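You operate a simulated robot arm through the tools that you are given. There is no shell and no other tool.

Carry out the task below with a simulated robot arm. There is one attempt and no reset: what you move stays moved.

Task
Slide the green-tab strip up to the blue-tab one, then wind the backdrop down to Low.
Fine: don't lift it; flat end to flat end, in line; the blue-tab one stays put; free the brake before winding, put it back on after.

The check looks at the end state, three seconds after you hand in, the way a careful person would. Anything else that was tipped, shoved, dropped, spilled or broken makes it a failure.

Robot
A 6-joint arm with a fingered hand, fixed in place. Base frame: the origin is on the floor under the middle of its stand, x ahead of it, y to its left, z up. Lengths are in mm, angles in rad, forces in N, time in s.
It reaches about 1346 mm from its shoulder. Its first joint turns from -2.601 to 2.601 rad. Payload 3.5 kg.
The TCP is the grasp point between the finger pads, 26 mm short of the fingertips. In the tool frame z runs along the fingers and y along their closing line. The gripper opens to 132 mm; its body begins 73 mm behind the TCP. The gripper is a hand of 4 fingers: y runs from the thumb to the fingers, the wrist lies at [0, 0, -234] in the tool frame.
Orientation is that of the tool frame in the base frame, as [roll, pitch, yaw] about the fixed x, y, z axes, in that order (R = Rz(yaw) Ry(pitch) Rx(roll)). With the fingers straight down and closing along the base's y, the tool's x points along the base's -x, its y along +y and its z along -z.

Tools
- The arm moves only by the tool servo_tool. Its argument "series" is a list of rows, each a list of 6 numbers: the shift along the tool's x, y, z in mm, then the turn, a rotation vector about the tool's x, y, z in rad. In form: [[dx, dy, dz, ax, ay, az], ...]. A call has 1 to 20 rows; each row shifts and turns the commanded pose from where the row before left it, along the tool's axes as they then stand. A row lasts 0.2 s, in which the tool goes at most 50 mm and 0.15 rad; a call with a longer step from one row to the next is refused whole. Where a pose cannot be reached the arm comes as near as it can. A force on the tool above 40 N (or 10 N above the force at the start of the call, whichever is more), or a blocked arm, ends the call early, and 0.2 s more pass. In this call time passes only in rows, and 0.2 s behind the last. The reply holds the time, the measured pose of the TCP, the force on the tool along the base axes, the opening and the grip force, in the units named above and with some noise, with the torque about the TCP (base axes, N m) and any sound that the robot's microphone picked up.
- Cameras (640 x 400 px; columns grow to the right, rows downward): "scene" is fixed at [400.8, -649.7, 1153.2]; the picture's right is [-0.93, -0.36, 0.00], its down [-0.31, 0.81, -0.50] and it looks along [0.18, -0.47, -0.87] (base axes); focal length 214 px, centre (320, 200). "wrist" rides on the gripper at [68, 2, -97] in the tool frame; the picture's right is [-0.03, 1.00, 0.00], its down [-0.82, -0.02, -0.58] and it looks along [-0.58, -0.01, 0.82] (tool axes); focal length 270 px, centre (320, 200). There is no depth. A picture from a camera that has moved, and an enlarged one, comes with that camera's place and axes in the base frame and with its lens.
- capture(camera): a new picture of that camera. The clock stands still meanwhile.
- slide_trunk(by): slides the trunk up (or, below 0, down) by that many mm; the arm rides with it, the base frame stays. It gives what a move gives, with no picture.
- curl_fingers(finger1, finger2, finger3, thumb_bend): sets how far each is bent, from 0 (flat) to 1 (curled in); at 0.3 the hand is open as for a grip, at 0.7 the pads meet at the TCP. One left out holds its place. A second passes; each finger stops where it meets its share of the squeeze, and holds until it gets a number again. It is the only way to open and close the hand. It gives what a move gives, with no picture; readings hold the bend of each and the force on the fingers (four entries, about 0 where the hand has none), thumb and palm.
- zoom(camera, box): a new picture of the part [left, top, right, bottom] of that camera's present view, enlarged. The clock stands still meanwhile.
- close_job(): hands the job in; it is judged then, once.

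Nothing tells you positions but the pictures and the camera data. Unless the task says otherwise, let go and move clear before handing in.

The tools are called after "Request:" as name(argument=value, ...) on one line, values as JSON. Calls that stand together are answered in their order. servo_tool: Moves the arm, as the interface text tells. Its arguments: {"type":"object","properties":{"series":{"type":"array"}},"required":["series"]} The other tools are called the same way: slide_trunk (by) moves the trunk up or down; curl_fingers (finger1, finger2, finger3, thumb_bend) moves the fingers one by one; capture (camera) takes a picture; zoom (camera, box) takes an enlarged picture of a part of a camera's view; close_job () hands the job in.

At the start:

```text
clock: 0.0
ee_pos: [386.0, -435.4, 1010.2]
tool_rot: [-3.141, 0.0, -3.14]
ft_force: [0.0, -0.2, 0.7]
moment: [0.01, 0.01, -0.02]
width: 132.0
finger_force: 0.0
shape: jaw
bend: [0.3, 0.3, 0.3, 0.3]
finger forces: [0.0, 0.0, 0.0, 0.0, 0.0, 0.0]
trunk travel left (down, up): [-909.0, 61.0]
```

scene: 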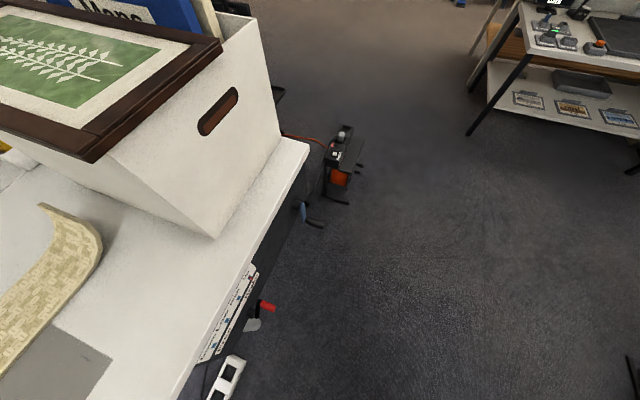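
wrist: 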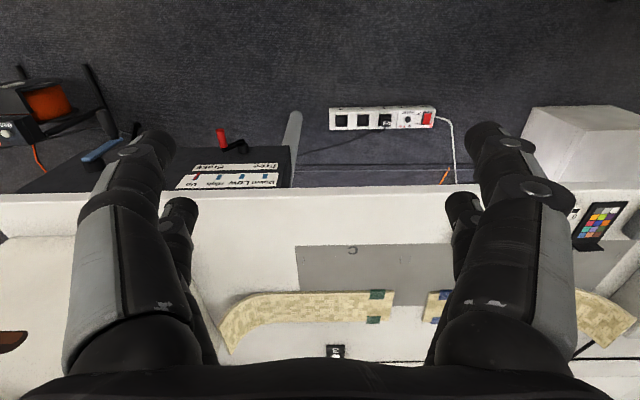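

I see a table with two curved strips (green tabs and blue tabs) below the hand, and a crank/brake panel with labels beyond the table edge. I'll enlarge the views to locate things before moving.

Request:
zoom(camera="wrist", box=[0, 60, 320, 260])

Request:
zoom(camera="wrist", box=[180, 200, 500, 400])

Request:
zoom(camera="scene", box=[140, 180, 400, 400])

Request:
zoom(camera="wrist", box=[400, 160, 640, 400])

Request:
zoom(camera="wrist", box=[170, 110, 310, 200])

```text
2.00 times, centred on (160, 160) of wrist
camera zoom: at [318.6, -432.5, 1106.4], right [0.03, 1.0, 0.0], down [0.82, -0.02, 0.58], along [0.58, -0.01, -0.82], focal length 541 px, centre (640, 280)
```

zoom: 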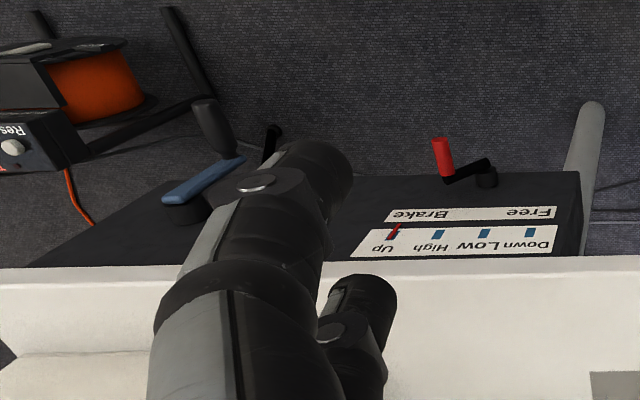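

```text
2.00 times, centred on (340, 300) of wrist
camera zoom: at [318.6, -432.5, 1106.4], right [0.03, 1.0, 0.0], down [0.82, -0.02, 0.58], along [0.58, -0.01, -0.82], focal length 541 px, centre (280, 0)
```

zoom: 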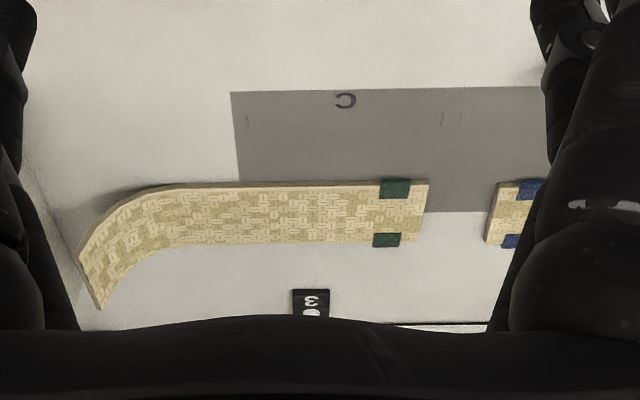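

```text
1.82 times, centred on (270, 290) of scene
camera zoom: at [400.8, -649.7, 1153.2], right [-0.93, -0.36, 0.0], down [-0.31, 0.81, -0.5], along [0.18, -0.47, -0.87], focal length 390 px, centre (411, 36)
```

zoom: 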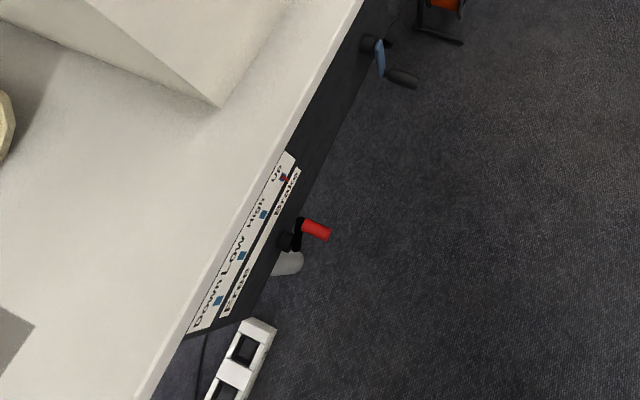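

```text
1.67 times, centred on (520, 280) of wrist
camera zoom: at [318.6, -432.5, 1106.4], right [0.03, 1.0, 0.0], down [0.82, -0.02, 0.58], along [0.58, -0.01, -0.82], focal length 450 px, centre (-13, 67)
```

zoom: 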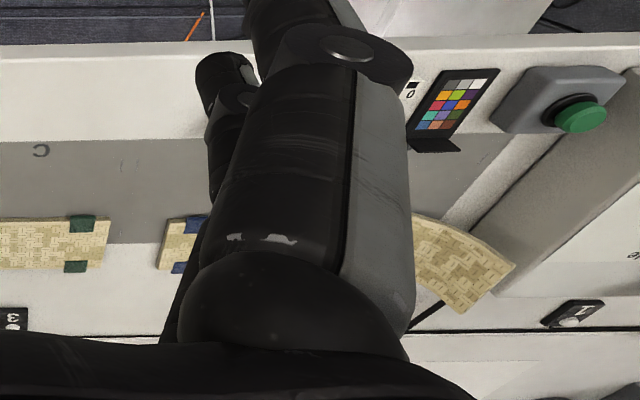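

```text
4.44 times, centred on (240, 155) of wrist
camera zoom: at [318.6, -432.5, 1106.4], right [0.03, 1.0, 0.0], down [0.82, -0.02, 0.58], along [0.58, -0.01, -0.82], focal length 1201 px, centre (676, 400)
```

zoom: 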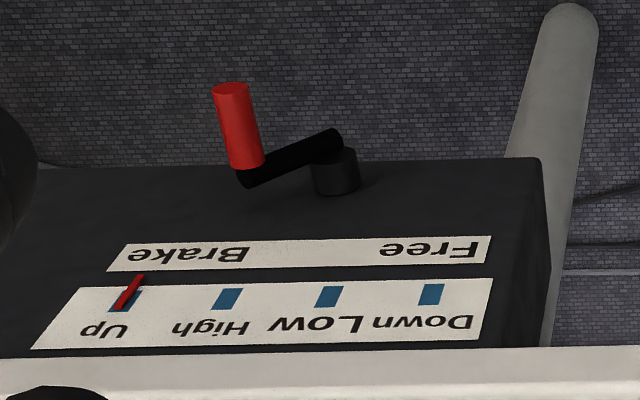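

The strips lie on the table top (z ≈ 725). Each has a flat end facing the gap, and its other end seems to curl upward. The brake and crank are on a panel under the front edge near x ≈ 550. I'll move the hand forward at its present height for a better look.

Request:
servo_tool(series=[[-45, 0, 0, 0, 0, 0], [-45, 0, 0, 0, 0, 0], [-45, 0, 0, 0, 0, 0], [-45, 0, 0, 0, 0, 0]])

Request:
capture(camera="wrist")

Request:
capture(camera="scene")

Request:
zoom(camera="scene", box=[0, 180, 160, 400])

```text
clock: 1.0
ee_pos: [569.2, -434.9, 1009.7]
tool_rot: [-3.141, -0.001, 3.14]
ft_force: [-0.6, 0.3, 0.6]
moment: [0.01, 0.02, -0.01]
width: 131.9
finger_force: 0.1
shape: jaw
bend: [0.3, 0.3, 0.3, 0.3]
finger forces: [0.0, 0.0, 0.0, 0.0, 0.1, 0.0]
trunk travel left (down, up): [-909.0, 61.0]
```

```text
taken
camera wrist: at [501.8, -432.4, 1106.2], right [0.03, 1.0, 0.0], down [0.82, -0.02, 0.58], along [0.58, -0.02, -0.82], focal length 270 px, centre (320, 200)
```

wrist: 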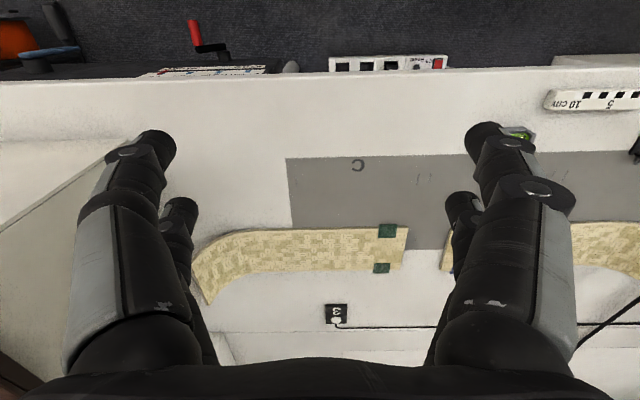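

```text
taken
```

scene: 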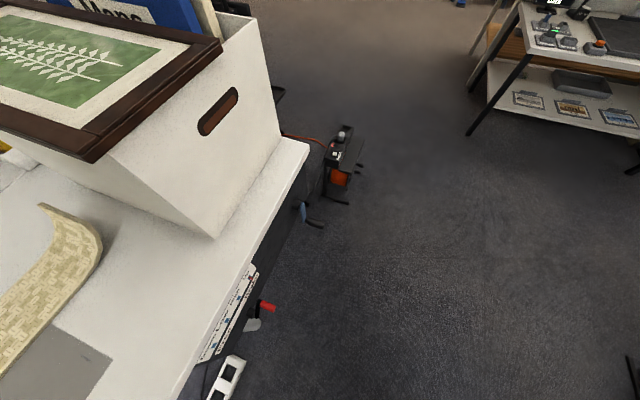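

```text
1.82 times, centred on (80, 290) of scene
camera zoom: at [400.8, -649.7, 1153.2], right [-0.93, -0.36, 0.0], down [-0.31, 0.81, -0.5], along [0.18, -0.47, -0.87], focal length 390 px, centre (756, 36)
```

zoom: 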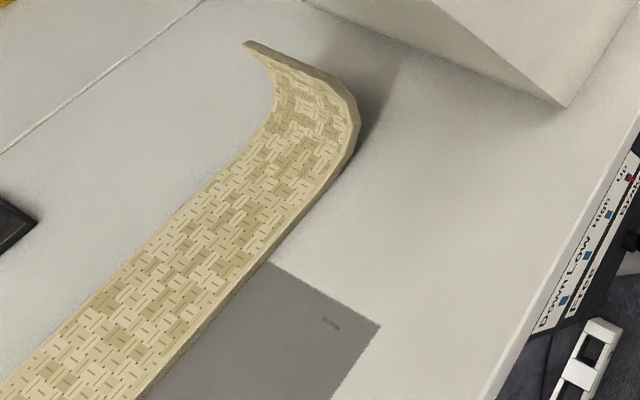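

The green strip's −y end curls up like a ramp and its flat end is near y ≈ −280, x ≈ 830–940. I'll move over the gap to see both ends more squarely.

Request:
servo_tool(series=[[-35, 25, 0, 0, 0, 0], [-35, 25, 0, 0, 0, 0], [-35, 25, 0, 0, 0, 0], [-35, 25, 0, 0, 0, 0], [-35, 25, 0, 0, 0, 0], [-35, 25, 0, 0, 0, 0]])

Request:
capture(camera="wrist")

Request:
zoom(camera="wrist", box=[180, 100, 460, 280])

Request:
capture(camera="scene")

```text
clock: 2.4
ee_pos: [777.4, -285.7, 1009.5]
tool_rot: [3.141, 0.0, 3.141]
ft_force: [1.6, -0.1, -0.7]
moment: [0.01, -0.02, 0.02]
width: 132.1
finger_force: 0.1
shape: jaw
bend: [0.3, 0.3, 0.3, 0.3]
finger forces: [0.1, 0.0, 0.0, 0.0, 0.0, 0.0]
trunk travel left (down, up): [-909.0, 61.0]
```

```text
taken
camera wrist: at [709.9, -283.8, 1106.2], right [0.03, 1.0, 0.0], down [0.82, -0.02, 0.58], along [0.58, -0.02, -0.82], focal length 270 px, centre (320, 200)
```

wrist: 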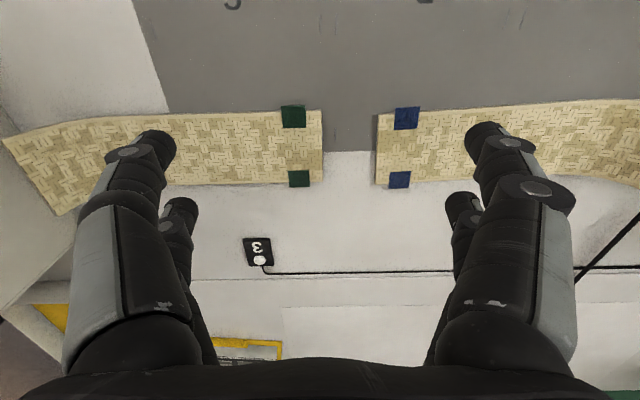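

```text
2.22 times, centred on (320, 190) of wrist
camera zoom: at [709.9, -283.8, 1106.2], right [0.03, 1.0, 0.0], down [0.82, -0.02, 0.58], along [0.58, -0.02, -0.82], focal length 601 px, centre (320, 222)
```

zoom: 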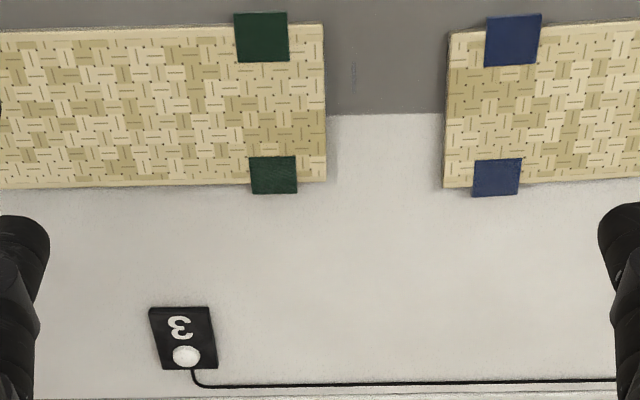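

```text
taken
```

scene: 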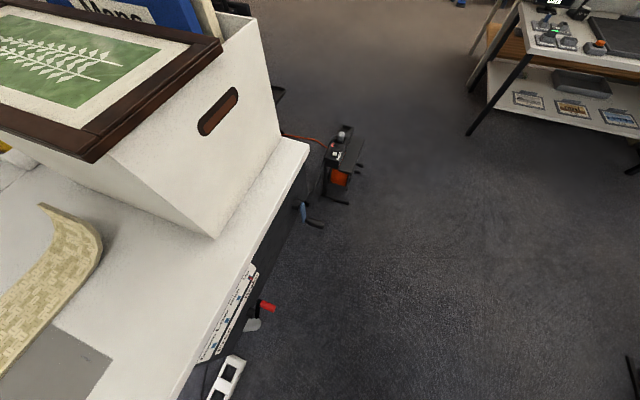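

I put the green flat end at about x 823–934, y −286. The blue one is at about x 833–943, y −204, turned roughly +0.05 rad. The curl stands close to the box, so I plan to hold the strip lightly by its long sides. I'll check the finger layout and edges in detail first.

Request:
zoom(camera="wrist", box=[300, 80, 460, 200])

Request:
zoom(camera="wrist", box=[40, 100, 240, 400])

Request:
zoom(camera="wrist", box=[420, 80, 640, 400])

Request:
zoom(camera="wrist", box=[200, 80, 360, 200])

```text
3.33 times, centred on (380, 140) of wrist
camera zoom: at [709.9, -283.8, 1106.2], right [0.03, 1.0, 0.0], down [0.82, -0.02, 0.58], along [0.58, -0.02, -0.82], focal length 901 px, centre (120, 400)
```

zoom: 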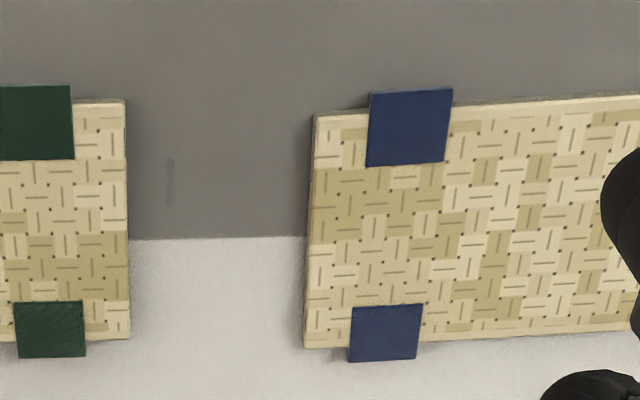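

```text
1.33 times, centred on (140, 250) of wrist
camera zoom: at [709.9, -283.8, 1106.2], right [0.03, 1.0, 0.0], down [0.82, -0.02, 0.58], along [0.58, -0.02, -0.82], focal length 360 px, centre (560, 133)
```

zoom: 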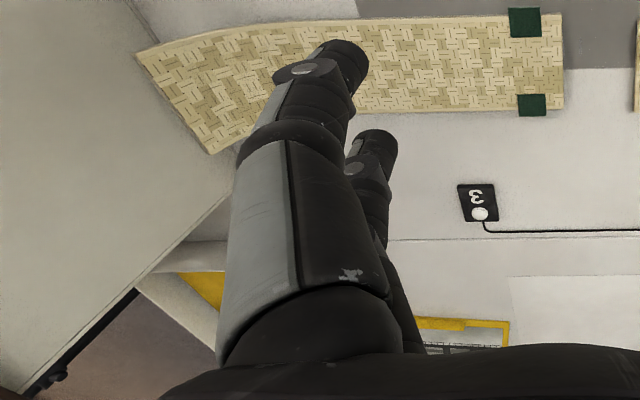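

```text
1.25 times, centred on (530, 240) of wrist
camera zoom: at [709.9, -283.8, 1106.2], right [0.03, 1.0, 0.0], down [0.82, -0.02, 0.58], along [0.58, -0.02, -0.82], focal length 338 px, centre (58, 150)
```

zoom: 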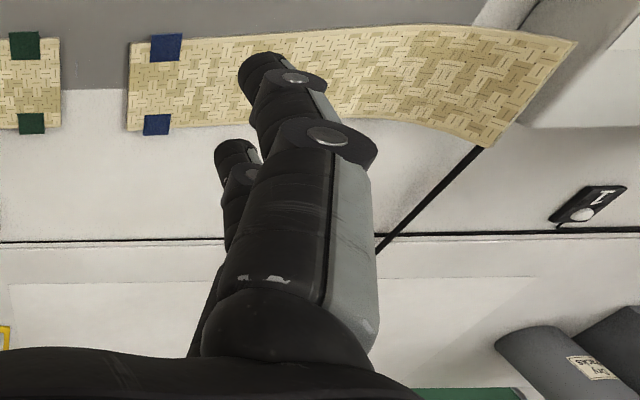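

```text
3.33 times, centred on (280, 140) of wrist
camera zoom: at [709.9, -283.8, 1106.2], right [0.03, 1.0, 0.0], down [0.82, -0.02, 0.58], along [0.58, -0.02, -0.82], focal length 901 px, centre (453, 400)
```

zoom: 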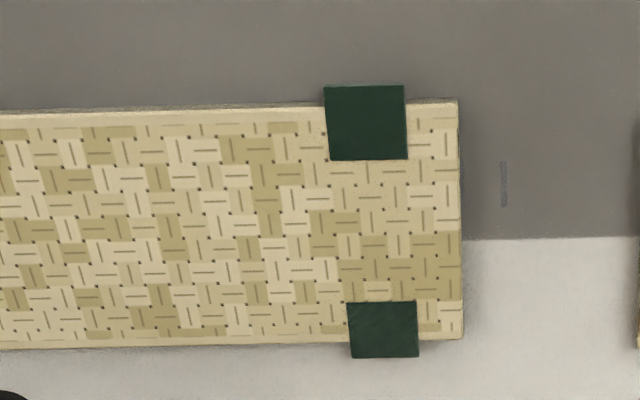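

Both flat ends are clear, and green needs a small turn and a small +x shift to line up. I'll get a square look at the blue strip to fix its heading before gripping.

Request:
servo_tool(series=[[0, 45, 0, 0, 0, 0], [0, 45, 0, 0, 0, 0], [0, 45, 0, 0, 0, 0]])

Request:
zoom(camera="wrist", box=[200, 80, 440, 230])

Request:
capture(camera="wrist")

```text
clock: 3.2
ee_pos: [776.9, -147.6, 1009.2]
tool_rot: [3.141, 0.001, 3.141]
ft_force: [0.2, 1.0, 0.8]
moment: [0.0, 0.0, 0.01]
width: 131.8
finger_force: 0.1
shape: jaw
bend: [0.3, 0.3, 0.3, 0.3]
finger forces: [0.0, 0.1, 0.0, 0.0, 0.0, 0.0]
trunk travel left (down, up): [-909.0, 61.0]
```

```text
2.67 times, centred on (320, 155) of wrist
camera zoom: at [710.3, -145.6, 1106.5], right [0.03, 1.0, 0.0], down [0.82, -0.02, 0.58], along [0.58, -0.02, -0.82], focal length 721 px, centre (320, 320)
```

zoom: 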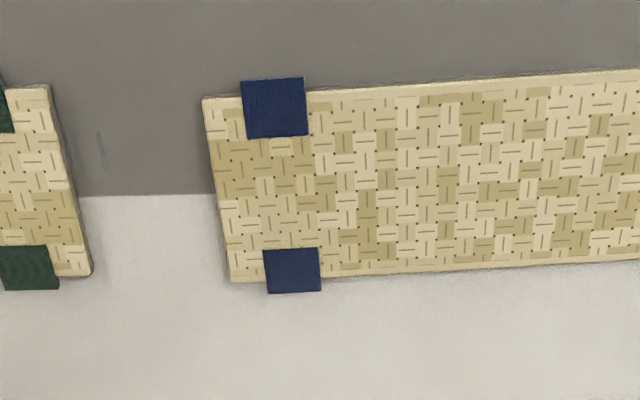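

```text
taken
camera wrist: at [710.3, -145.6, 1106.5], right [0.03, 1.0, 0.0], down [0.82, -0.02, 0.58], along [0.58, -0.02, -0.82], focal length 270 px, centre (320, 200)
```

wrist: 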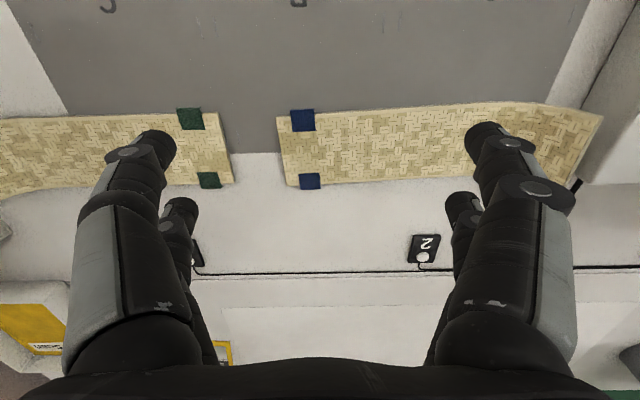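

Blue's heading is about +0.03 rad relative to green, so the shift needed is roughly +80 mm in y and +7 mm in x. Before gripping I'll learn which digit is which, up here in free air.

Request:
curl_fingers(finger1=0.6)

Request:
capture(camera="wrist")

Request:
curl_fingers(finger1=0.3, finger2=0.6)

Request:
capture(camera="wrist")

Request:
curl_fingers(finger2=0.3, finger3=0.6)

Request:
capture(camera="wrist")

Request:
curl_fingers(finger3=0.3, thumb_bend=0.6)

Request:
capture(camera="wrist")

```text
clock: 4.2
ee_pos: [778.2, -149.2, 1010.4]
tool_rot: [-3.141, 0.0, -3.141]
ft_force: [0.3, -0.5, -0.2]
moment: [0.02, -0.03, -0.03]
width: 83.2
finger_force: 0.0
shape: fingers
bend: [0.6, 0.3, 0.3, 0.3]
finger forces: [0.0, 0.0, 0.0, 0.0, 0.0, 0.1]
trunk travel left (down, up): [-909.0, 61.0]
```

```text
taken
camera wrist: at [710.7, -145.9, 1106.4], right [0.03, 1.0, 0.0], down [0.82, -0.02, 0.58], along [0.58, -0.01, -0.82], focal length 270 px, centre (320, 200)
```

wrist: 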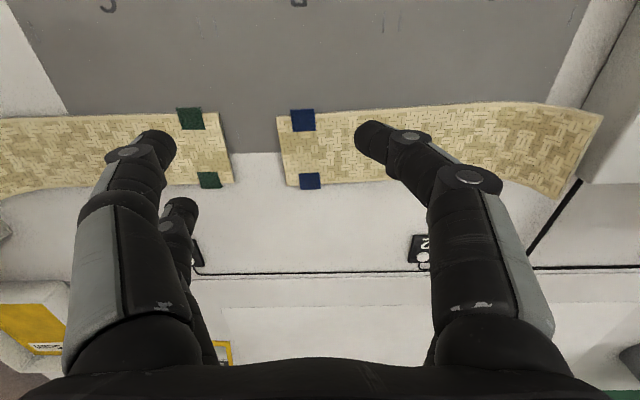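

```text
clock: 5.2
ee_pos: [778.6, -148.5, 1011.3]
tool_rot: [-3.14, 0.001, 3.14]
ft_force: [-0.1, -0.4, -0.3]
moment: [0.04, -0.04, -0.01]
width: 132.4
finger_force: 0.1
shape: fingers
bend: [0.3, 0.6, 0.3, 0.3]
finger forces: [0.0, 0.0, 0.0, 0.1, 0.0, 0.0]
trunk travel left (down, up): [-909.0, 61.0]
```

```text
taken
camera wrist: at [710.7, -146.0, 1106.4], right [0.03, 1.0, 0.0], down [0.82, -0.02, 0.58], along [0.58, -0.01, -0.82], focal length 270 px, centre (320, 200)
```

wrist: 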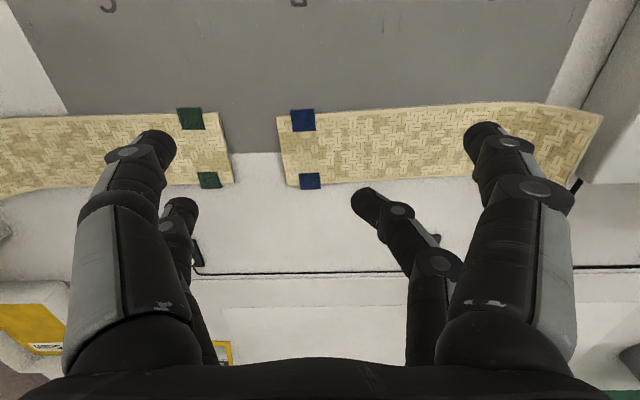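

```text
clock: 6.2
ee_pos: [777.7, -146.7, 1009.4]
tool_rot: [-3.141, -0.001, -3.141]
ft_force: [0.5, -1.1, 0.3]
moment: [0.0, -0.01, -0.01]
width: 132.6
finger_force: 0.0
shape: fingers
bend: [0.3, 0.3, 0.6, 0.3]
finger forces: [0.0, 0.0, 0.0, 0.0, 0.0, 0.1]
trunk travel left (down, up): [-909.0, 61.0]
```

```text
taken
camera wrist: at [710.7, -146.0, 1106.4], right [0.03, 1.0, 0.0], down [0.82, -0.02, 0.58], along [0.58, -0.01, -0.82], focal length 270 px, centre (320, 200)
```

wrist: 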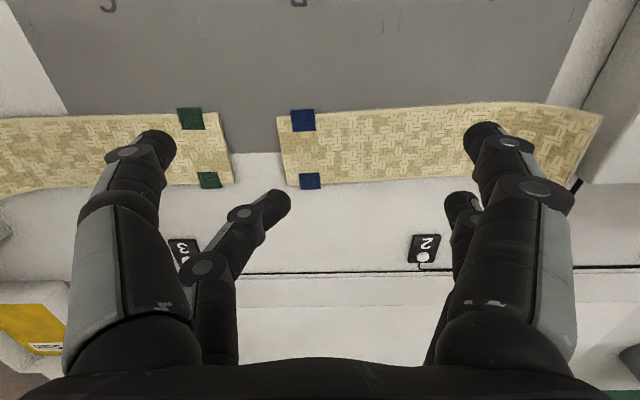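

```text
clock: 7.2
ee_pos: [778.6, -148.2, 1008.7]
tool_rot: [3.14, 0.0, 3.14]
ft_force: [0.2, -0.4, 0.8]
moment: [-0.02, -0.02, 0.0]
width: 82.7
finger_force: 0.1
shape: fingers
bend: [0.3, 0.3, 0.3, 0.6]
finger forces: [0.0, 0.0, 0.0, 0.0, 0.1, 0.0]
trunk travel left (down, up): [-909.0, 61.0]
```

```text
taken
camera wrist: at [710.7, -146.0, 1106.4], right [0.03, 1.0, 0.0], down [0.82, -0.02, 0.58], along [0.58, -0.01, -0.82], focal length 270 px, centre (320, 200)
```

wrist: 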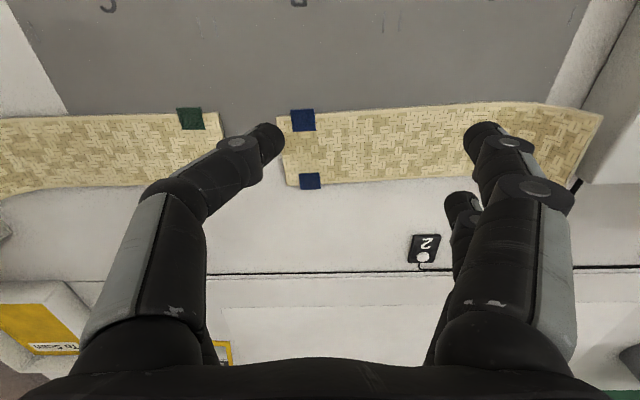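

The digits are arranged two against two: thumb and finger 1 on the camera side, fingers 3 and 2 on the far side. I'll reset the thumb, move above the middle of the green strip's flat part and turn the hand 90° so it closes across the strip.

Request:
curl_fingers(finger1=0.22, finger2=0.22, finger3=0.22, thumb_bend=0.22)

Request:
servo_tool(series=[[-16.7, -45, 0, 0, 0, 0], [-16.7, -45, 0, 0, 0, 0], [-16.7, -45, 0, 0, 0, 0], [-16.7, -45, 0, 0, 0, 0], [-16.7, -45, 0, 0, 0, 0], [-16.7, -45, 0, 0, 0, 0]])

Request:
servo_tool(series=[[0, 0, 0, 0, 0, -0.1428], [0, 0, 0, 0, 0, -0.1428], [0, 0, 0, 0, 0, -0.1428], [0, 0, 0, 0, 0, -0.1428], [0, 0, 0, 0, 0, -0.1428], [0, 0, 0, 0, 0, -0.1428], [0, 0, 0, 0, 0, -0.1428], [0, 0, 0, 0, 0, -0.1428], [0, 0, 0, 0, 0, -0.1428], [0, 0, 0, 0, 0, -0.1428], [0, 0, 0, 0, 0, -0.1428]])

Request:
capture(camera="wrist")

Request:
capture(camera="scene")

```text
clock: 8.2
ee_pos: [779.4, -148.0, 1009.9]
tool_rot: [3.141, 0.001, 3.141]
ft_force: [0.8, -0.4, 0.2]
moment: [-0.03, 0.0, 0.03]
width: 149.3
finger_force: 0.0
shape: fingers
bend: [0.22, 0.22, 0.22, 0.22]
finger forces: [0.0, 0.0, 0.0, 0.0, 0.0, 0.0]
trunk travel left (down, up): [-909.0, 61.0]
```

```text
clock: 9.6
ee_pos: [877.6, -420.9, 1009.6]
tool_rot: [3.141, 0.0, -3.141]
ft_force: [-0.9, 0.5, 0.3]
moment: [0.02, 0.03, 0.0]
width: 149.7
finger_force: 0.1
shape: fingers
bend: [0.22, 0.22, 0.22, 0.22]
finger forces: [0.1, 0.0, 0.1, 0.0, 0.0, 0.0]
trunk travel left (down, up): [-909.0, 61.0]
```

```text
clock: 12.0
ee_pos: [879.8, -409.8, 1009.9]
tool_rot: [-3.141, -0.005, -2.161]
ft_force: [0.7, 1.0, -0.2]
moment: [-0.04, -0.01, 0.03]
width: 149.4
finger_force: 0.0
shape: fingers
bend: [0.22, 0.22, 0.22, 0.22]
finger forces: [0.0, 0.0, 0.1, 0.1, 0.1, 0.0]
out of reach, approached as far as the arm can: row 7, 8, 9, 10, 11
trunk travel left (down, up): [-909.0, 61.0]
```

```text
taken
camera wrist: at [842.6, -465.6, 1106.7], right [-0.82, 0.58, 0.0], down [0.47, 0.67, 0.57], along [0.33, 0.47, -0.82], focal length 270 px, centre (320, 200)
```

wrist: 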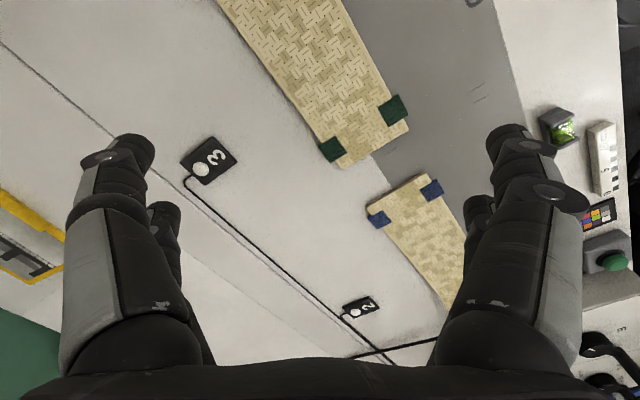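

```text
taken
```

scene: 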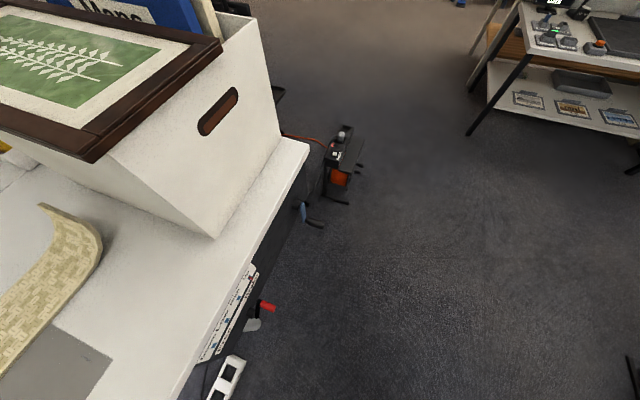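

The hand can only reach about 0.98 rad that way before its limit. I'll turn the other way, so it closes across the strip with the camera on the +y side.

Request:
servo_tool(series=[[0, 0, 0, 0, 0, 0.14], [0, 0, 0, 0, 0, 0.14], [0, 0, 0, 0, 0, 0.14], [0, 0, 0, 0, 0, 0.14], [0, 0, 0, 0, 0, 0.14], [0, 0, 0, 0, 0, 0.14], [0, 0, 0, 0, 0, 0.14]])

```text
clock: 13.6
ee_pos: [881.3, -409.6, 1010.4]
tool_rot: [-3.139, -0.002, 3.141]
ft_force: [-0.3, 0.1, 0.0]
moment: [0.02, 0.01, 0.03]
width: 149.6
finger_force: 0.1
shape: fingers
bend: [0.22, 0.22, 0.22, 0.22]
finger forces: [0.0, 0.1, 0.0, 0.0, 0.0, 0.0]
trunk travel left (down, up): [-909.0, 61.0]
```

The turn back worked and the hand is at its original heading again. Now I'll turn the other way by 90°.

Request:
servo_tool(series=[[0, 0, 0, 0, 0, 0.1428], [0, 0, 0, 0, 0, 0.1428], [0, 0, 0, 0, 0, 0.1428], [0, 0, 0, 0, 0, 0.1428], [0, 0, 0, 0, 0, 0.1428], [0, 0, 0, 0, 0, 0.1428], [0, 0, 0, 0, 0, 0.1428], [0, 0, 0, 0, 0, 0.1428], [0, 0, 0, 0, 0, 0.1428], [0, 0, 0, 0, 0, 0.1428], [0, 0, 0, 0, 0, 0.1428]])

Request:
capture(camera="wrist")

```text
clock: 16.0
ee_pos: [880.0, -411.0, 1009.6]
tool_rot: [-3.14, 0.003, 1.571]
ft_force: [-0.6, 1.7, -0.2]
moment: [-0.02, 0.0, -0.01]
width: 149.3
finger_force: 0.0
shape: fingers
bend: [0.22, 0.22, 0.22, 0.22]
finger forces: [0.1, 0.1, 0.0, 0.0, 0.0, 0.0]
trunk travel left (down, up): [-909.0, 61.0]
```

```text
taken
camera wrist: at [884.3, -341.6, 1106.1], right [1.0, -0.03, 0.0], down [-0.02, -0.81, 0.58], along [-0.02, -0.58, -0.81], focal length 270 px, centre (320, 200)
```

wrist: 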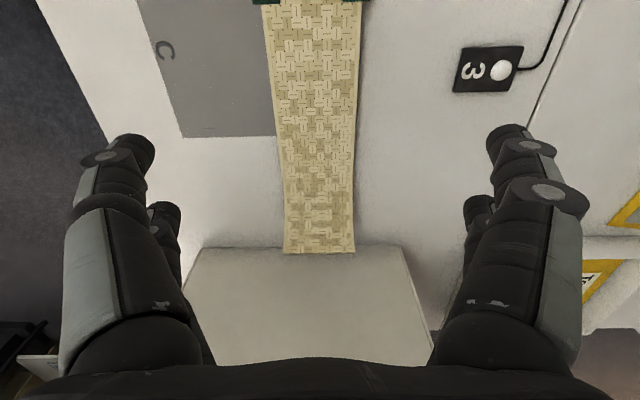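

The hand now closes along base x, directly over the strip. I'll measure the strip's centre and heading under it before going down.

Request:
zoom(camera="wrist", box=[220, 0, 420, 125])

Request:
zoom(camera="wrist", box=[220, 125, 420, 250])

```text
3.20 times, centred on (320, 62) of wrist
camera zoom: at [884.3, -341.6, 1106.1], right [1.0, -0.03, 0.0], down [-0.02, -0.81, 0.58], along [-0.02, -0.58, -0.81], focal length 865 px, centre (320, 640)
```

zoom: 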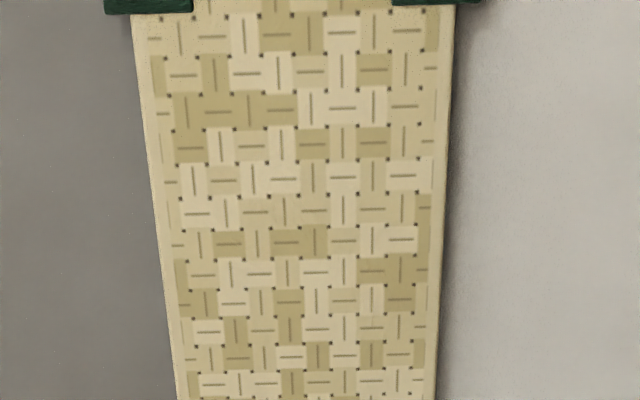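

```text
3.20 times, centred on (320, 188) of wrist
camera zoom: at [884.3, -341.6, 1106.1], right [1.0, -0.03, 0.0], down [-0.02, -0.81, 0.58], along [-0.02, -0.58, -0.81], focal length 865 px, centre (320, 240)
```

zoom: 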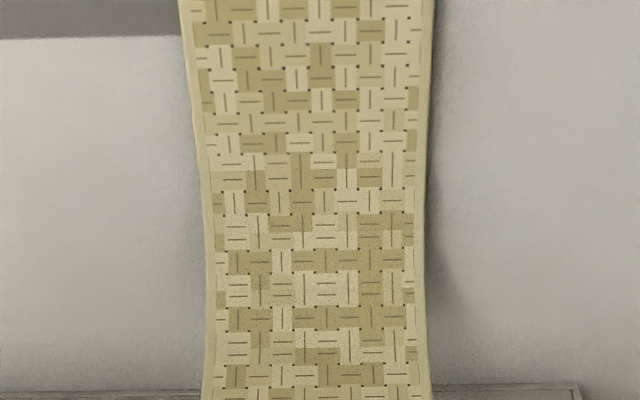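

The strip's centre line is at x ≈ 875 and its heading is ≈ 0. I'll centre the hand on it and descend to just above the strip.

Request:
servo_tool(series=[[0, -5.5, 30, 0, 0, 0], [0, 0, 40, 0, 0, 0], [0, 0, 40, 0, 0, 0], [0, 0, 40, 0, 0, 0], [0, 0, 40, 0, 0, 0], [0, 0, 30, 0, 0, 0]])

Request:
capture(camera="wrist")

Request:
capture(camera="scene")

```text
clock: 17.4
ee_pos: [875.0, -409.0, 1010.4]
tool_rot: [-3.141, 0.004, 1.572]
ft_force: [0.2, 0.4, 0.5]
moment: [0.01, -0.02, 0.03]
width: 149.4
finger_force: 0.0
shape: fingers
bend: [0.22, 0.22, 0.22, 0.22]
finger forces: [0.0, 0.0, 0.0, 0.0, 0.1, 0.0]
out of reach, approached as far as the arm can: row 1, 2, 3, 4, 5, 6
trunk travel left (down, up): [-909.0, 61.0]
```

```text
taken
camera wrist: at [877.8, -340.2, 1106.1], right [1.0, -0.02, 0.0], down [-0.02, -0.81, 0.58], along [-0.01, -0.58, -0.81], focal length 270 px, centre (320, 200)
```

wrist: 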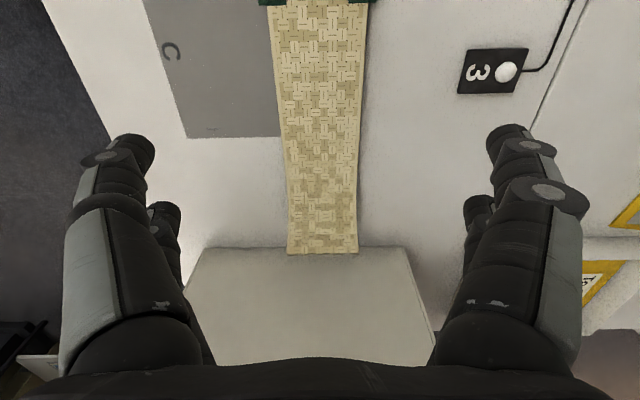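

```text
taken
```

scene: 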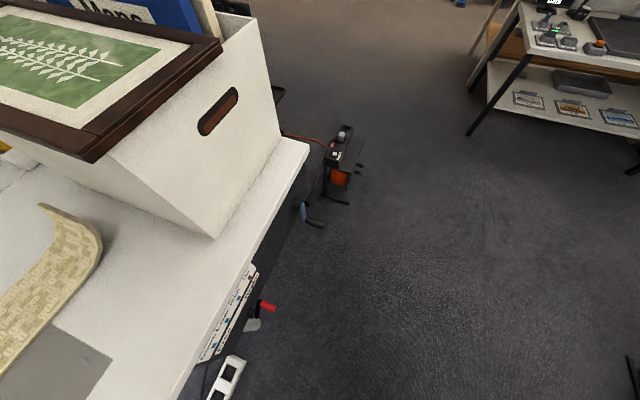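

The arm can't go lower in this posture, so I'll lower the trunk instead. I'll go in stages and check the result each time.

Request:
slide_trunk(by=-120)

Request:
capture(camera="scene")

Request:
capture(camera="wrist")

```text
clock: 18.9
ee_pos: [874.9, -409.6, 889.5]
tool_rot: [-3.139, 0.003, 1.574]
ft_force: [-0.4, 0.0, -0.1]
moment: [-0.01, -0.03, -0.01]
width: 149.4
finger_force: 0.2
shape: fingers
bend: [0.22, 0.22, 0.22, 0.22]
finger forces: [0.1, 0.0, 0.0, 0.0, 0.0, 0.0]
trunk travel left (down, up): [-789.0, 181.0]
```

```text
taken
```

scene: 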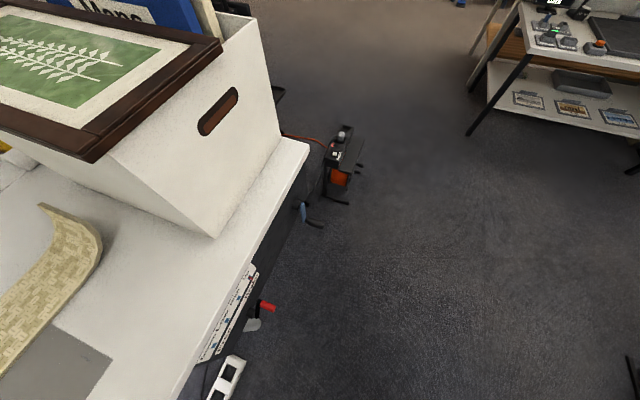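

```text
taken
camera wrist: at [877.8, -340.2, 986.2], right [1.0, -0.02, 0.0], down [-0.02, -0.81, 0.58], along [-0.01, -0.58, -0.81], focal length 270 px, centre (320, 200)
```

wrist: 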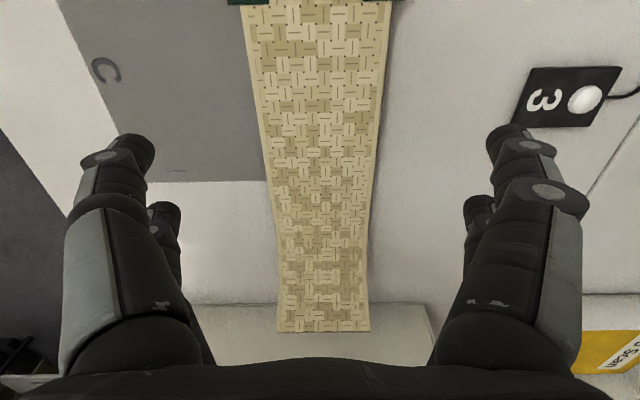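

The trunk carries the hand straight down and the strip stays centred between the digits. Next I'll go to about 30 mm above the strip.

Request:
slide_trunk(by=-100)

Request:
capture(camera="wrist")

```text
clock: 20.2
ee_pos: [875.0, -409.5, 790.8]
tool_rot: [-3.14, 0.004, 1.572]
ft_force: [-0.5, 1.0, -0.9]
moment: [0.01, 0.01, 0.01]
width: 149.5
finger_force: 0.0
shape: fingers
bend: [0.22, 0.22, 0.22, 0.22]
finger forces: [0.0, 0.1, 0.1, 0.0, 0.1, 0.0]
trunk travel left (down, up): [-689.0, 281.0]
```

```text
taken
camera wrist: at [877.8, -340.2, 886.2], right [1.0, -0.02, 0.0], down [-0.02, -0.81, 0.58], along [-0.01, -0.58, -0.81], focal length 270 px, centre (320, 200)
```

wrist: 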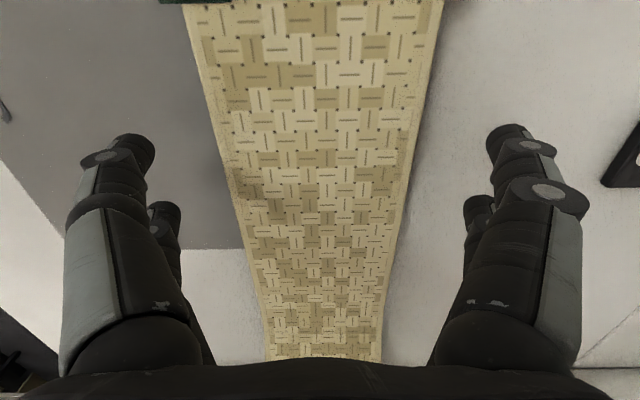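

Still centred, with room on both sides. I'll take the digit tips down beside the strip in smaller steps.

Request:
slide_trunk(by=-28)

Request:
slide_trunk(by=-6)

Request:
capture(camera="wrist")

```text
clock: 21.0
ee_pos: [875.8, -410.4, 761.7]
tool_rot: [-3.139, 0.003, 1.572]
ft_force: [0.2, 0.3, -0.3]
moment: [-0.01, 0.02, 0.01]
width: 150.0
finger_force: 0.6
shape: fingers
bend: [0.22, 0.22, 0.22, 0.22]
finger forces: [0.2, 0.1, 0.0, 0.0, 0.0, 0.0]
trunk travel left (down, up): [-661.0, 309.0]
```

```text
clock: 21.5
ee_pos: [875.8, -409.5, 758.0]
tool_rot: [3.141, 0.004, 1.573]
ft_force: [6.3, -2.4, 30.2]
moment: [0.05, 0.7, -0.03]
width: 152.5
finger_force: 15.7
shape: fingers
bend: [0.21, 0.21, 0.23, 0.2]
finger forces: [5.8, 4.9, 8.6, 0.1, 11.6, 0.0]
trunk travel left (down, up): [-655.0, 315.0]
```

```text
taken
camera wrist: at [876.8, -339.7, 854.7], right [1.0, -0.02, 0.0], down [-0.02, -0.81, 0.58], along [-0.01, -0.58, -0.81], focal length 270 px, centre (320, 200)
```

wrist: 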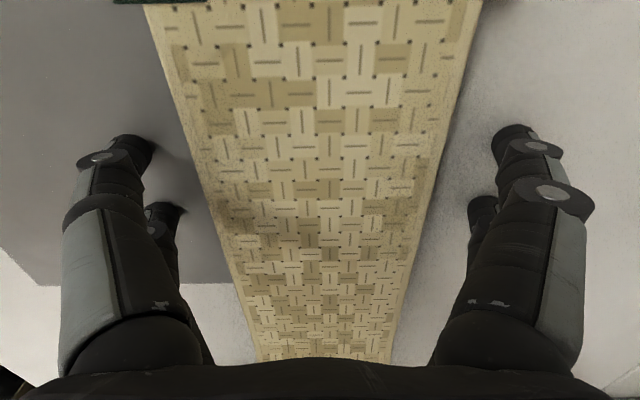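

The tips just touched the table, so I'll rise 5 mm to take the load off and then close gently in steps.

Request:
slide_trunk(by=5)

Request:
curl_fingers(finger1=0.32, finger2=0.32, finger3=0.32, thumb_bend=0.32)

Request:
capture(camera="wrist")

```text
clock: 22.1
ee_pos: [875.0, -410.1, 761.1]
tool_rot: [-3.139, 0.003, 1.573]
ft_force: [-0.7, 0.5, 1.7]
moment: [-0.03, -0.03, -0.03]
width: 151.0
finger_force: 1.2
shape: fingers
bend: [0.21, 0.21, 0.22, 0.22]
finger forces: [0.6, 0.6, 0.4, 0.0, 0.4, 0.1]
trunk travel left (down, up): [-660.0, 310.0]
```

```text
clock: 23.1
ee_pos: [873.4, -409.3, 763.8]
tool_rot: [-3.139, 0.005, 1.572]
ft_force: [-2.7, -0.5, 14.2]
moment: [0.02, 0.08, 0.02]
width: 139.9
finger_force: 7.2
shape: fingers
bend: [0.27, 0.28, 0.27, 0.3]
finger forces: [3.5, 3.5, 2.8, 0.0, 4.4, 0.0]
trunk travel left (down, up): [-660.0, 310.0]
```

```text
taken
camera wrist: at [876.8, -339.8, 858.5], right [1.0, -0.02, 0.0], down [-0.02, -0.81, 0.58], along [-0.01, -0.58, -0.81], focal length 270 px, centre (320, 200)
```

wrist: 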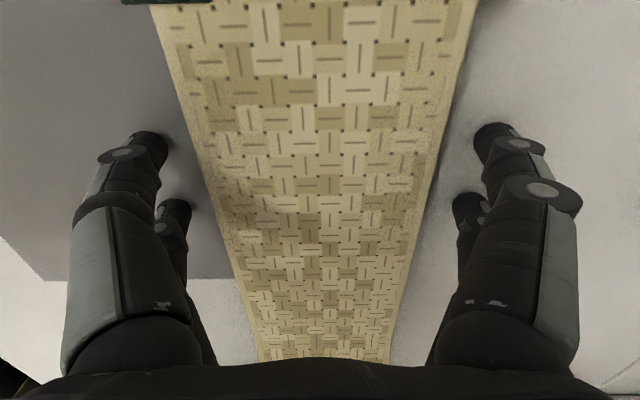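

The tips reach lower as they swing inward and are pressing lightly on the table. I'll rise a bit more, then keep closing.

Request:
slide_trunk(by=6)

Request:
curl_fingers(finger1=0.36, finger2=0.36, finger3=0.36, thumb_bend=0.36)

Request:
capture(camera="wrist")

```text
clock: 23.6
ee_pos: [875.3, -409.7, 765.6]
tool_rot: [-3.14, 0.004, 1.574]
ft_force: [-0.5, -0.3, 0.3]
moment: [0.0, 0.01, 0.02]
width: 127.2
finger_force: 0.1
shape: fingers
bend: [0.32, 0.32, 0.32, 0.32]
finger forces: [0.1, 0.1, 0.0, 0.1, 0.0, 0.0]
trunk travel left (down, up): [-666.0, 304.0]
```

```text
clock: 24.6
ee_pos: [874.7, -410.0, 768.9]
tool_rot: [-3.141, 0.004, 1.572]
ft_force: [-1.0, 0.8, 3.8]
moment: [-0.01, 0.02, 0.01]
width: 117.5
finger_force: 1.8
shape: fingers
bend: [0.35, 0.35, 0.35, 0.35]
finger forces: [0.9, 0.8, 0.6, 0.0, 1.2, 0.0]
trunk travel left (down, up): [-666.0, 304.0]
```

```text
taken
camera wrist: at [877.6, -340.1, 863.5], right [1.0, -0.02, 0.0], down [-0.02, -0.81, 0.58], along [-0.01, -0.58, -0.81], focal length 270 px, centre (320, 200)
```

wrist: 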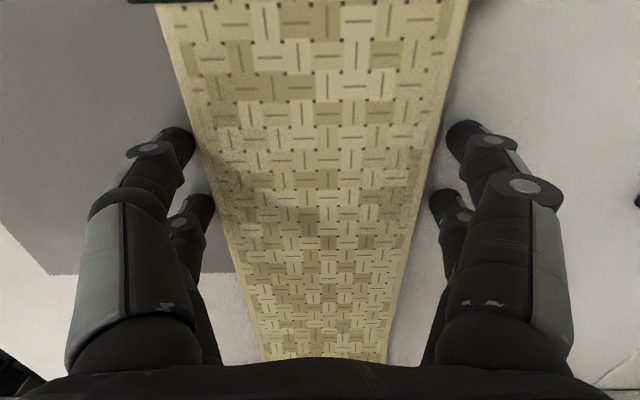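

The digits are now only a few millimetres from each side of the strip. I'll lift 2 mm so the tips don't drag, then close onto the sides.

Request:
slide_trunk(by=2)

Request:
curl_fingers(finger1=0.39, finger2=0.39, finger3=0.39, thumb_bend=0.39)

Request:
capture(camera="wrist")

```text
clock: 25.1
ee_pos: [875.9, -409.8, 768.6]
tool_rot: [-3.141, 0.003, 1.573]
ft_force: [-0.2, 0.1, -0.4]
moment: [0.02, 0.05, -0.01]
width: 114.2
finger_force: 0.2
shape: fingers
bend: [0.36, 0.36, 0.36, 0.36]
finger forces: [0.1, 0.0, 0.1, 0.1, 0.2, 0.1]
trunk travel left (down, up): [-668.0, 302.0]
```

```text
clock: 26.1
ee_pos: [876.3, -409.4, 770.7]
tool_rot: [-3.139, 0.004, 1.571]
ft_force: [0.6, 0.9, 0.3]
moment: [0.03, 0.05, -0.01]
width: 108.8
finger_force: 2.1
shape: fingers
bend: [0.37, 0.37, 0.37, 0.38]
finger forces: [1.2, 1.0, 1.1, 0.1, 1.5, 0.1]
trunk travel left (down, up): [-668.0, 302.0]
```

```text
taken
camera wrist: at [877.8, -340.2, 865.2], right [1.0, -0.02, 0.0], down [-0.02, -0.81, 0.58], along [-0.01, -0.58, -0.81], focal length 270 px, centre (320, 200)
```

wrist: 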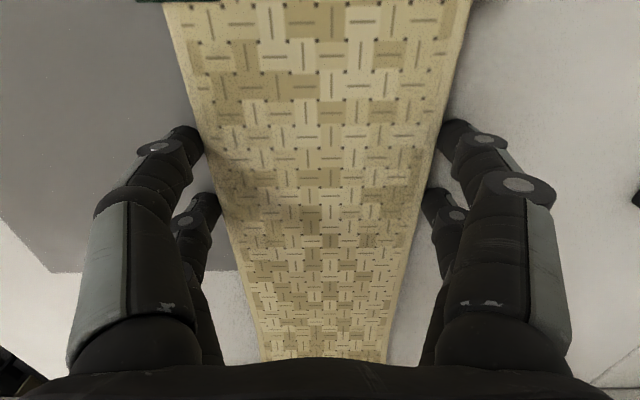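

All four digits touch the strip sides evenly at about 1 N, with nothing pressing on the table. I'll firm the grip slightly and try a small slide to see whether the strip follows.

Request:
curl_fingers(finger1=0.42, finger2=0.42, finger3=0.42, thumb_bend=0.42)

Request:
servo_tool(series=[[5, 0, 0, 0, 0, 0], [10, 0, 0, 0, 0, 0], [10, 0, 0, 0, 0, 0]])

Request:
capture(camera="wrist")

Request:
capture(camera="scene")

```text
clock: 27.1
ee_pos: [874.6, -409.7, 769.4]
tool_rot: [-3.139, 0.003, 1.575]
ft_force: [0.2, -0.2, 1.4]
moment: [-0.01, 0.11, -0.02]
width: 107.7
finger_force: 6.5
shape: fingers
bend: [0.38, 0.38, 0.38, 0.4]
finger forces: [3.2, 3.0, 3.0, 0.0, 4.0, 0.0]
trunk travel left (down, up): [-668.0, 302.0]
```

```text
clock: 27.9
ee_pos: [874.8, -383.3, 769.6]
tool_rot: [-3.14, 0.001, 1.573]
ft_force: [0.4, -1.5, 2.6]
moment: [-0.03, 0.12, 0.05]
width: 107.2
finger_force: 7.2
shape: fingers
bend: [0.38, 0.38, 0.38, 0.4]
finger forces: [3.5, 3.6, 2.9, 0.1, 4.4, 0.0]
trunk travel left (down, up): [-668.0, 302.0]
```

```text
taken
camera wrist: at [877.7, -315.1, 865.2], right [1.0, -0.02, 0.0], down [-0.02, -0.81, 0.58], along [-0.02, -0.58, -0.81], focal length 270 px, centre (320, 200)
```

wrist: 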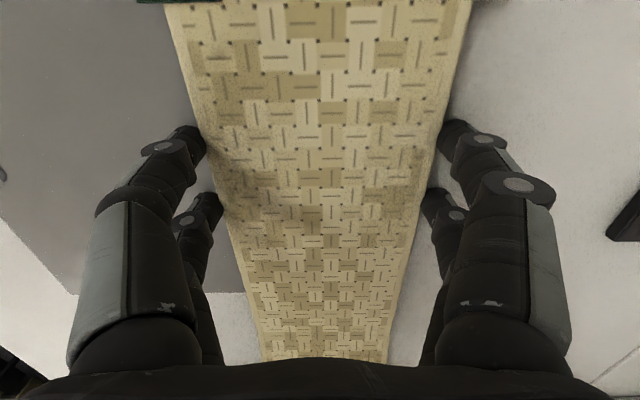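

```text
taken
```

scene: 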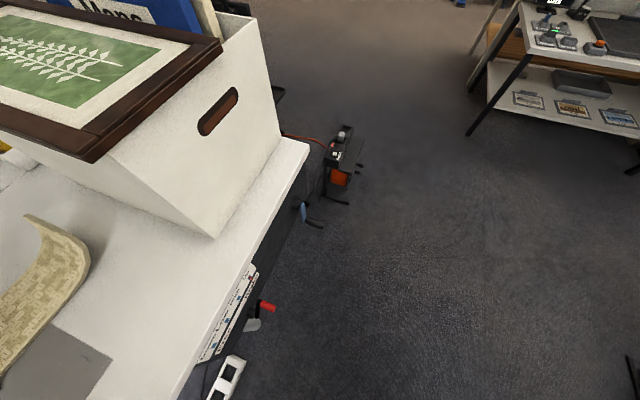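

The strip followed the hand exactly. Now I'll turn it +0.036 rad, shift it +13 mm in x and slide most of the remaining gap, leaving about 15 mm to check.

Request:
servo_tool(series=[[2, 3.2, 0, 0, 0, -0.009], [2, 3.2, 0, 0, 0, -0.009], [2, 3.2, 0, 0, 0, -0.009], [2, 3.2, 0, 0, 0, -0.009], [8, 0, 0, 0, 0, 0], [8, 0, 0, 0, 0, 0], [8, 0, 0, 0, 0, 0], [8, 0, 0, 0, 0, 0]])

Request:
capture(camera="wrist")

Request:
capture(camera="scene")

```text
clock: 29.7
ee_pos: [886.0, -343.4, 769.9]
tool_rot: [-3.139, 0.004, 1.61]
ft_force: [0.3, -1.7, 2.3]
moment: [-0.01, 0.06, 0.05]
width: 107.0
finger_force: 7.2
shape: fingers
bend: [0.38, 0.38, 0.38, 0.4]
finger forces: [3.5, 3.6, 3.0, 0.0, 4.5, 0.1]
trunk travel left (down, up): [-668.0, 302.0]
```

```text
taken
camera wrist: at [886.5, -274.4, 865.2], right [1.0, 0.01, 0.0], down [0.01, -0.81, 0.58], along [0.01, -0.58, -0.81], focal length 270 px, centre (320, 200)
```

wrist: 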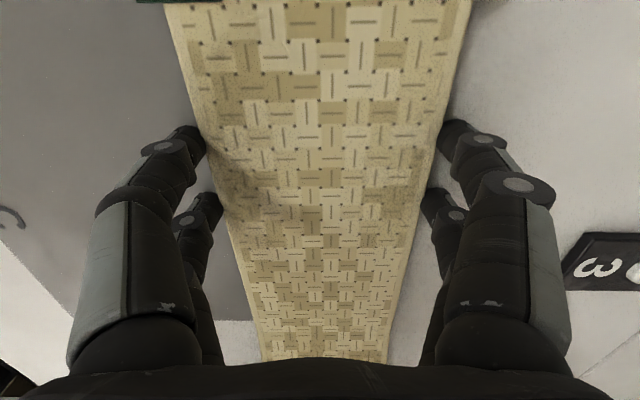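

```text
taken
```

scene: 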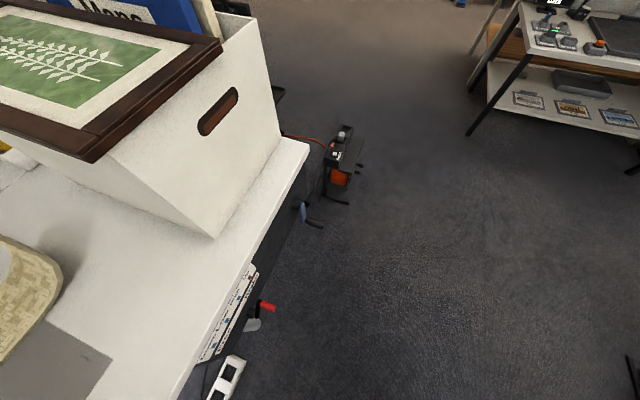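

The strip moved smoothly with a gap of about 15 mm left. I'll release, rise and look straight down on the gap to correct the alignment before the final approach.

Request:
curl_fingers(finger1=0.31, finger2=0.31, finger3=0.31, thumb_bend=0.31)

Request:
slide_trunk(by=160)

Request:
servo_tool(series=[[40, 0, 0, 0, 0, 0], [40, 0, 0, 0, 0, 0], [40, 0, 0, 0, 0, 0], [40, 0, 0, 0, 0, 0]])

Request:
capture(camera="wrist")

```text
clock: 30.7
ee_pos: [887.7, -344.5, 769.3]
tool_rot: [-3.139, 0.003, 1.609]
ft_force: [0.1, 0.8, 0.4]
moment: [-0.01, -0.01, 0.0]
width: 129.3
finger_force: 0.0
shape: fingers
bend: [0.31, 0.31, 0.31, 0.31]
finger forces: [0.0, 0.0, 0.1, 0.1, 0.0, 0.0]
trunk travel left (down, up): [-668.0, 302.0]
```

```text
clock: 32.5
ee_pos: [887.2, -344.0, 930.0]
tool_rot: [-3.138, 0.003, 1.609]
ft_force: [0.5, 0.7, -0.6]
moment: [0.04, -0.02, 0.0]
width: 129.1
finger_force: 0.1
shape: fingers
bend: [0.31, 0.31, 0.31, 0.31]
finger forces: [0.1, 0.0, 0.0, 0.0, 0.0, 0.0]
trunk travel left (down, up): [-828.0, 142.0]
```

```text
clock: 33.5
ee_pos: [880.1, -185.9, 929.3]
tool_rot: [3.141, 0.002, 1.61]
ft_force: [-0.5, 0.5, 0.2]
moment: [0.0, 0.0, 0.0]
width: 129.2
finger_force: 0.1
shape: fingers
bend: [0.31, 0.31, 0.31, 0.31]
finger forces: [0.0, 0.0, 0.0, 0.1, 0.1, 0.1]
trunk travel left (down, up): [-828.0, 142.0]
```

```text
taken
camera wrist: at [879.3, -116.1, 1025.2], right [1.0, 0.01, 0.0], down [0.01, -0.81, 0.58], along [0.01, -0.58, -0.81], focal length 270 px, centre (320, 200)
```

wrist: 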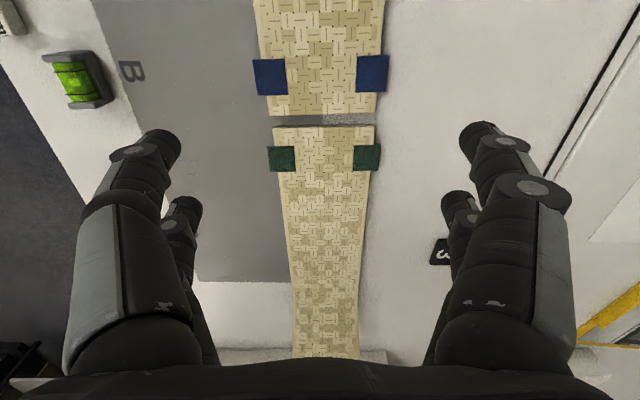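

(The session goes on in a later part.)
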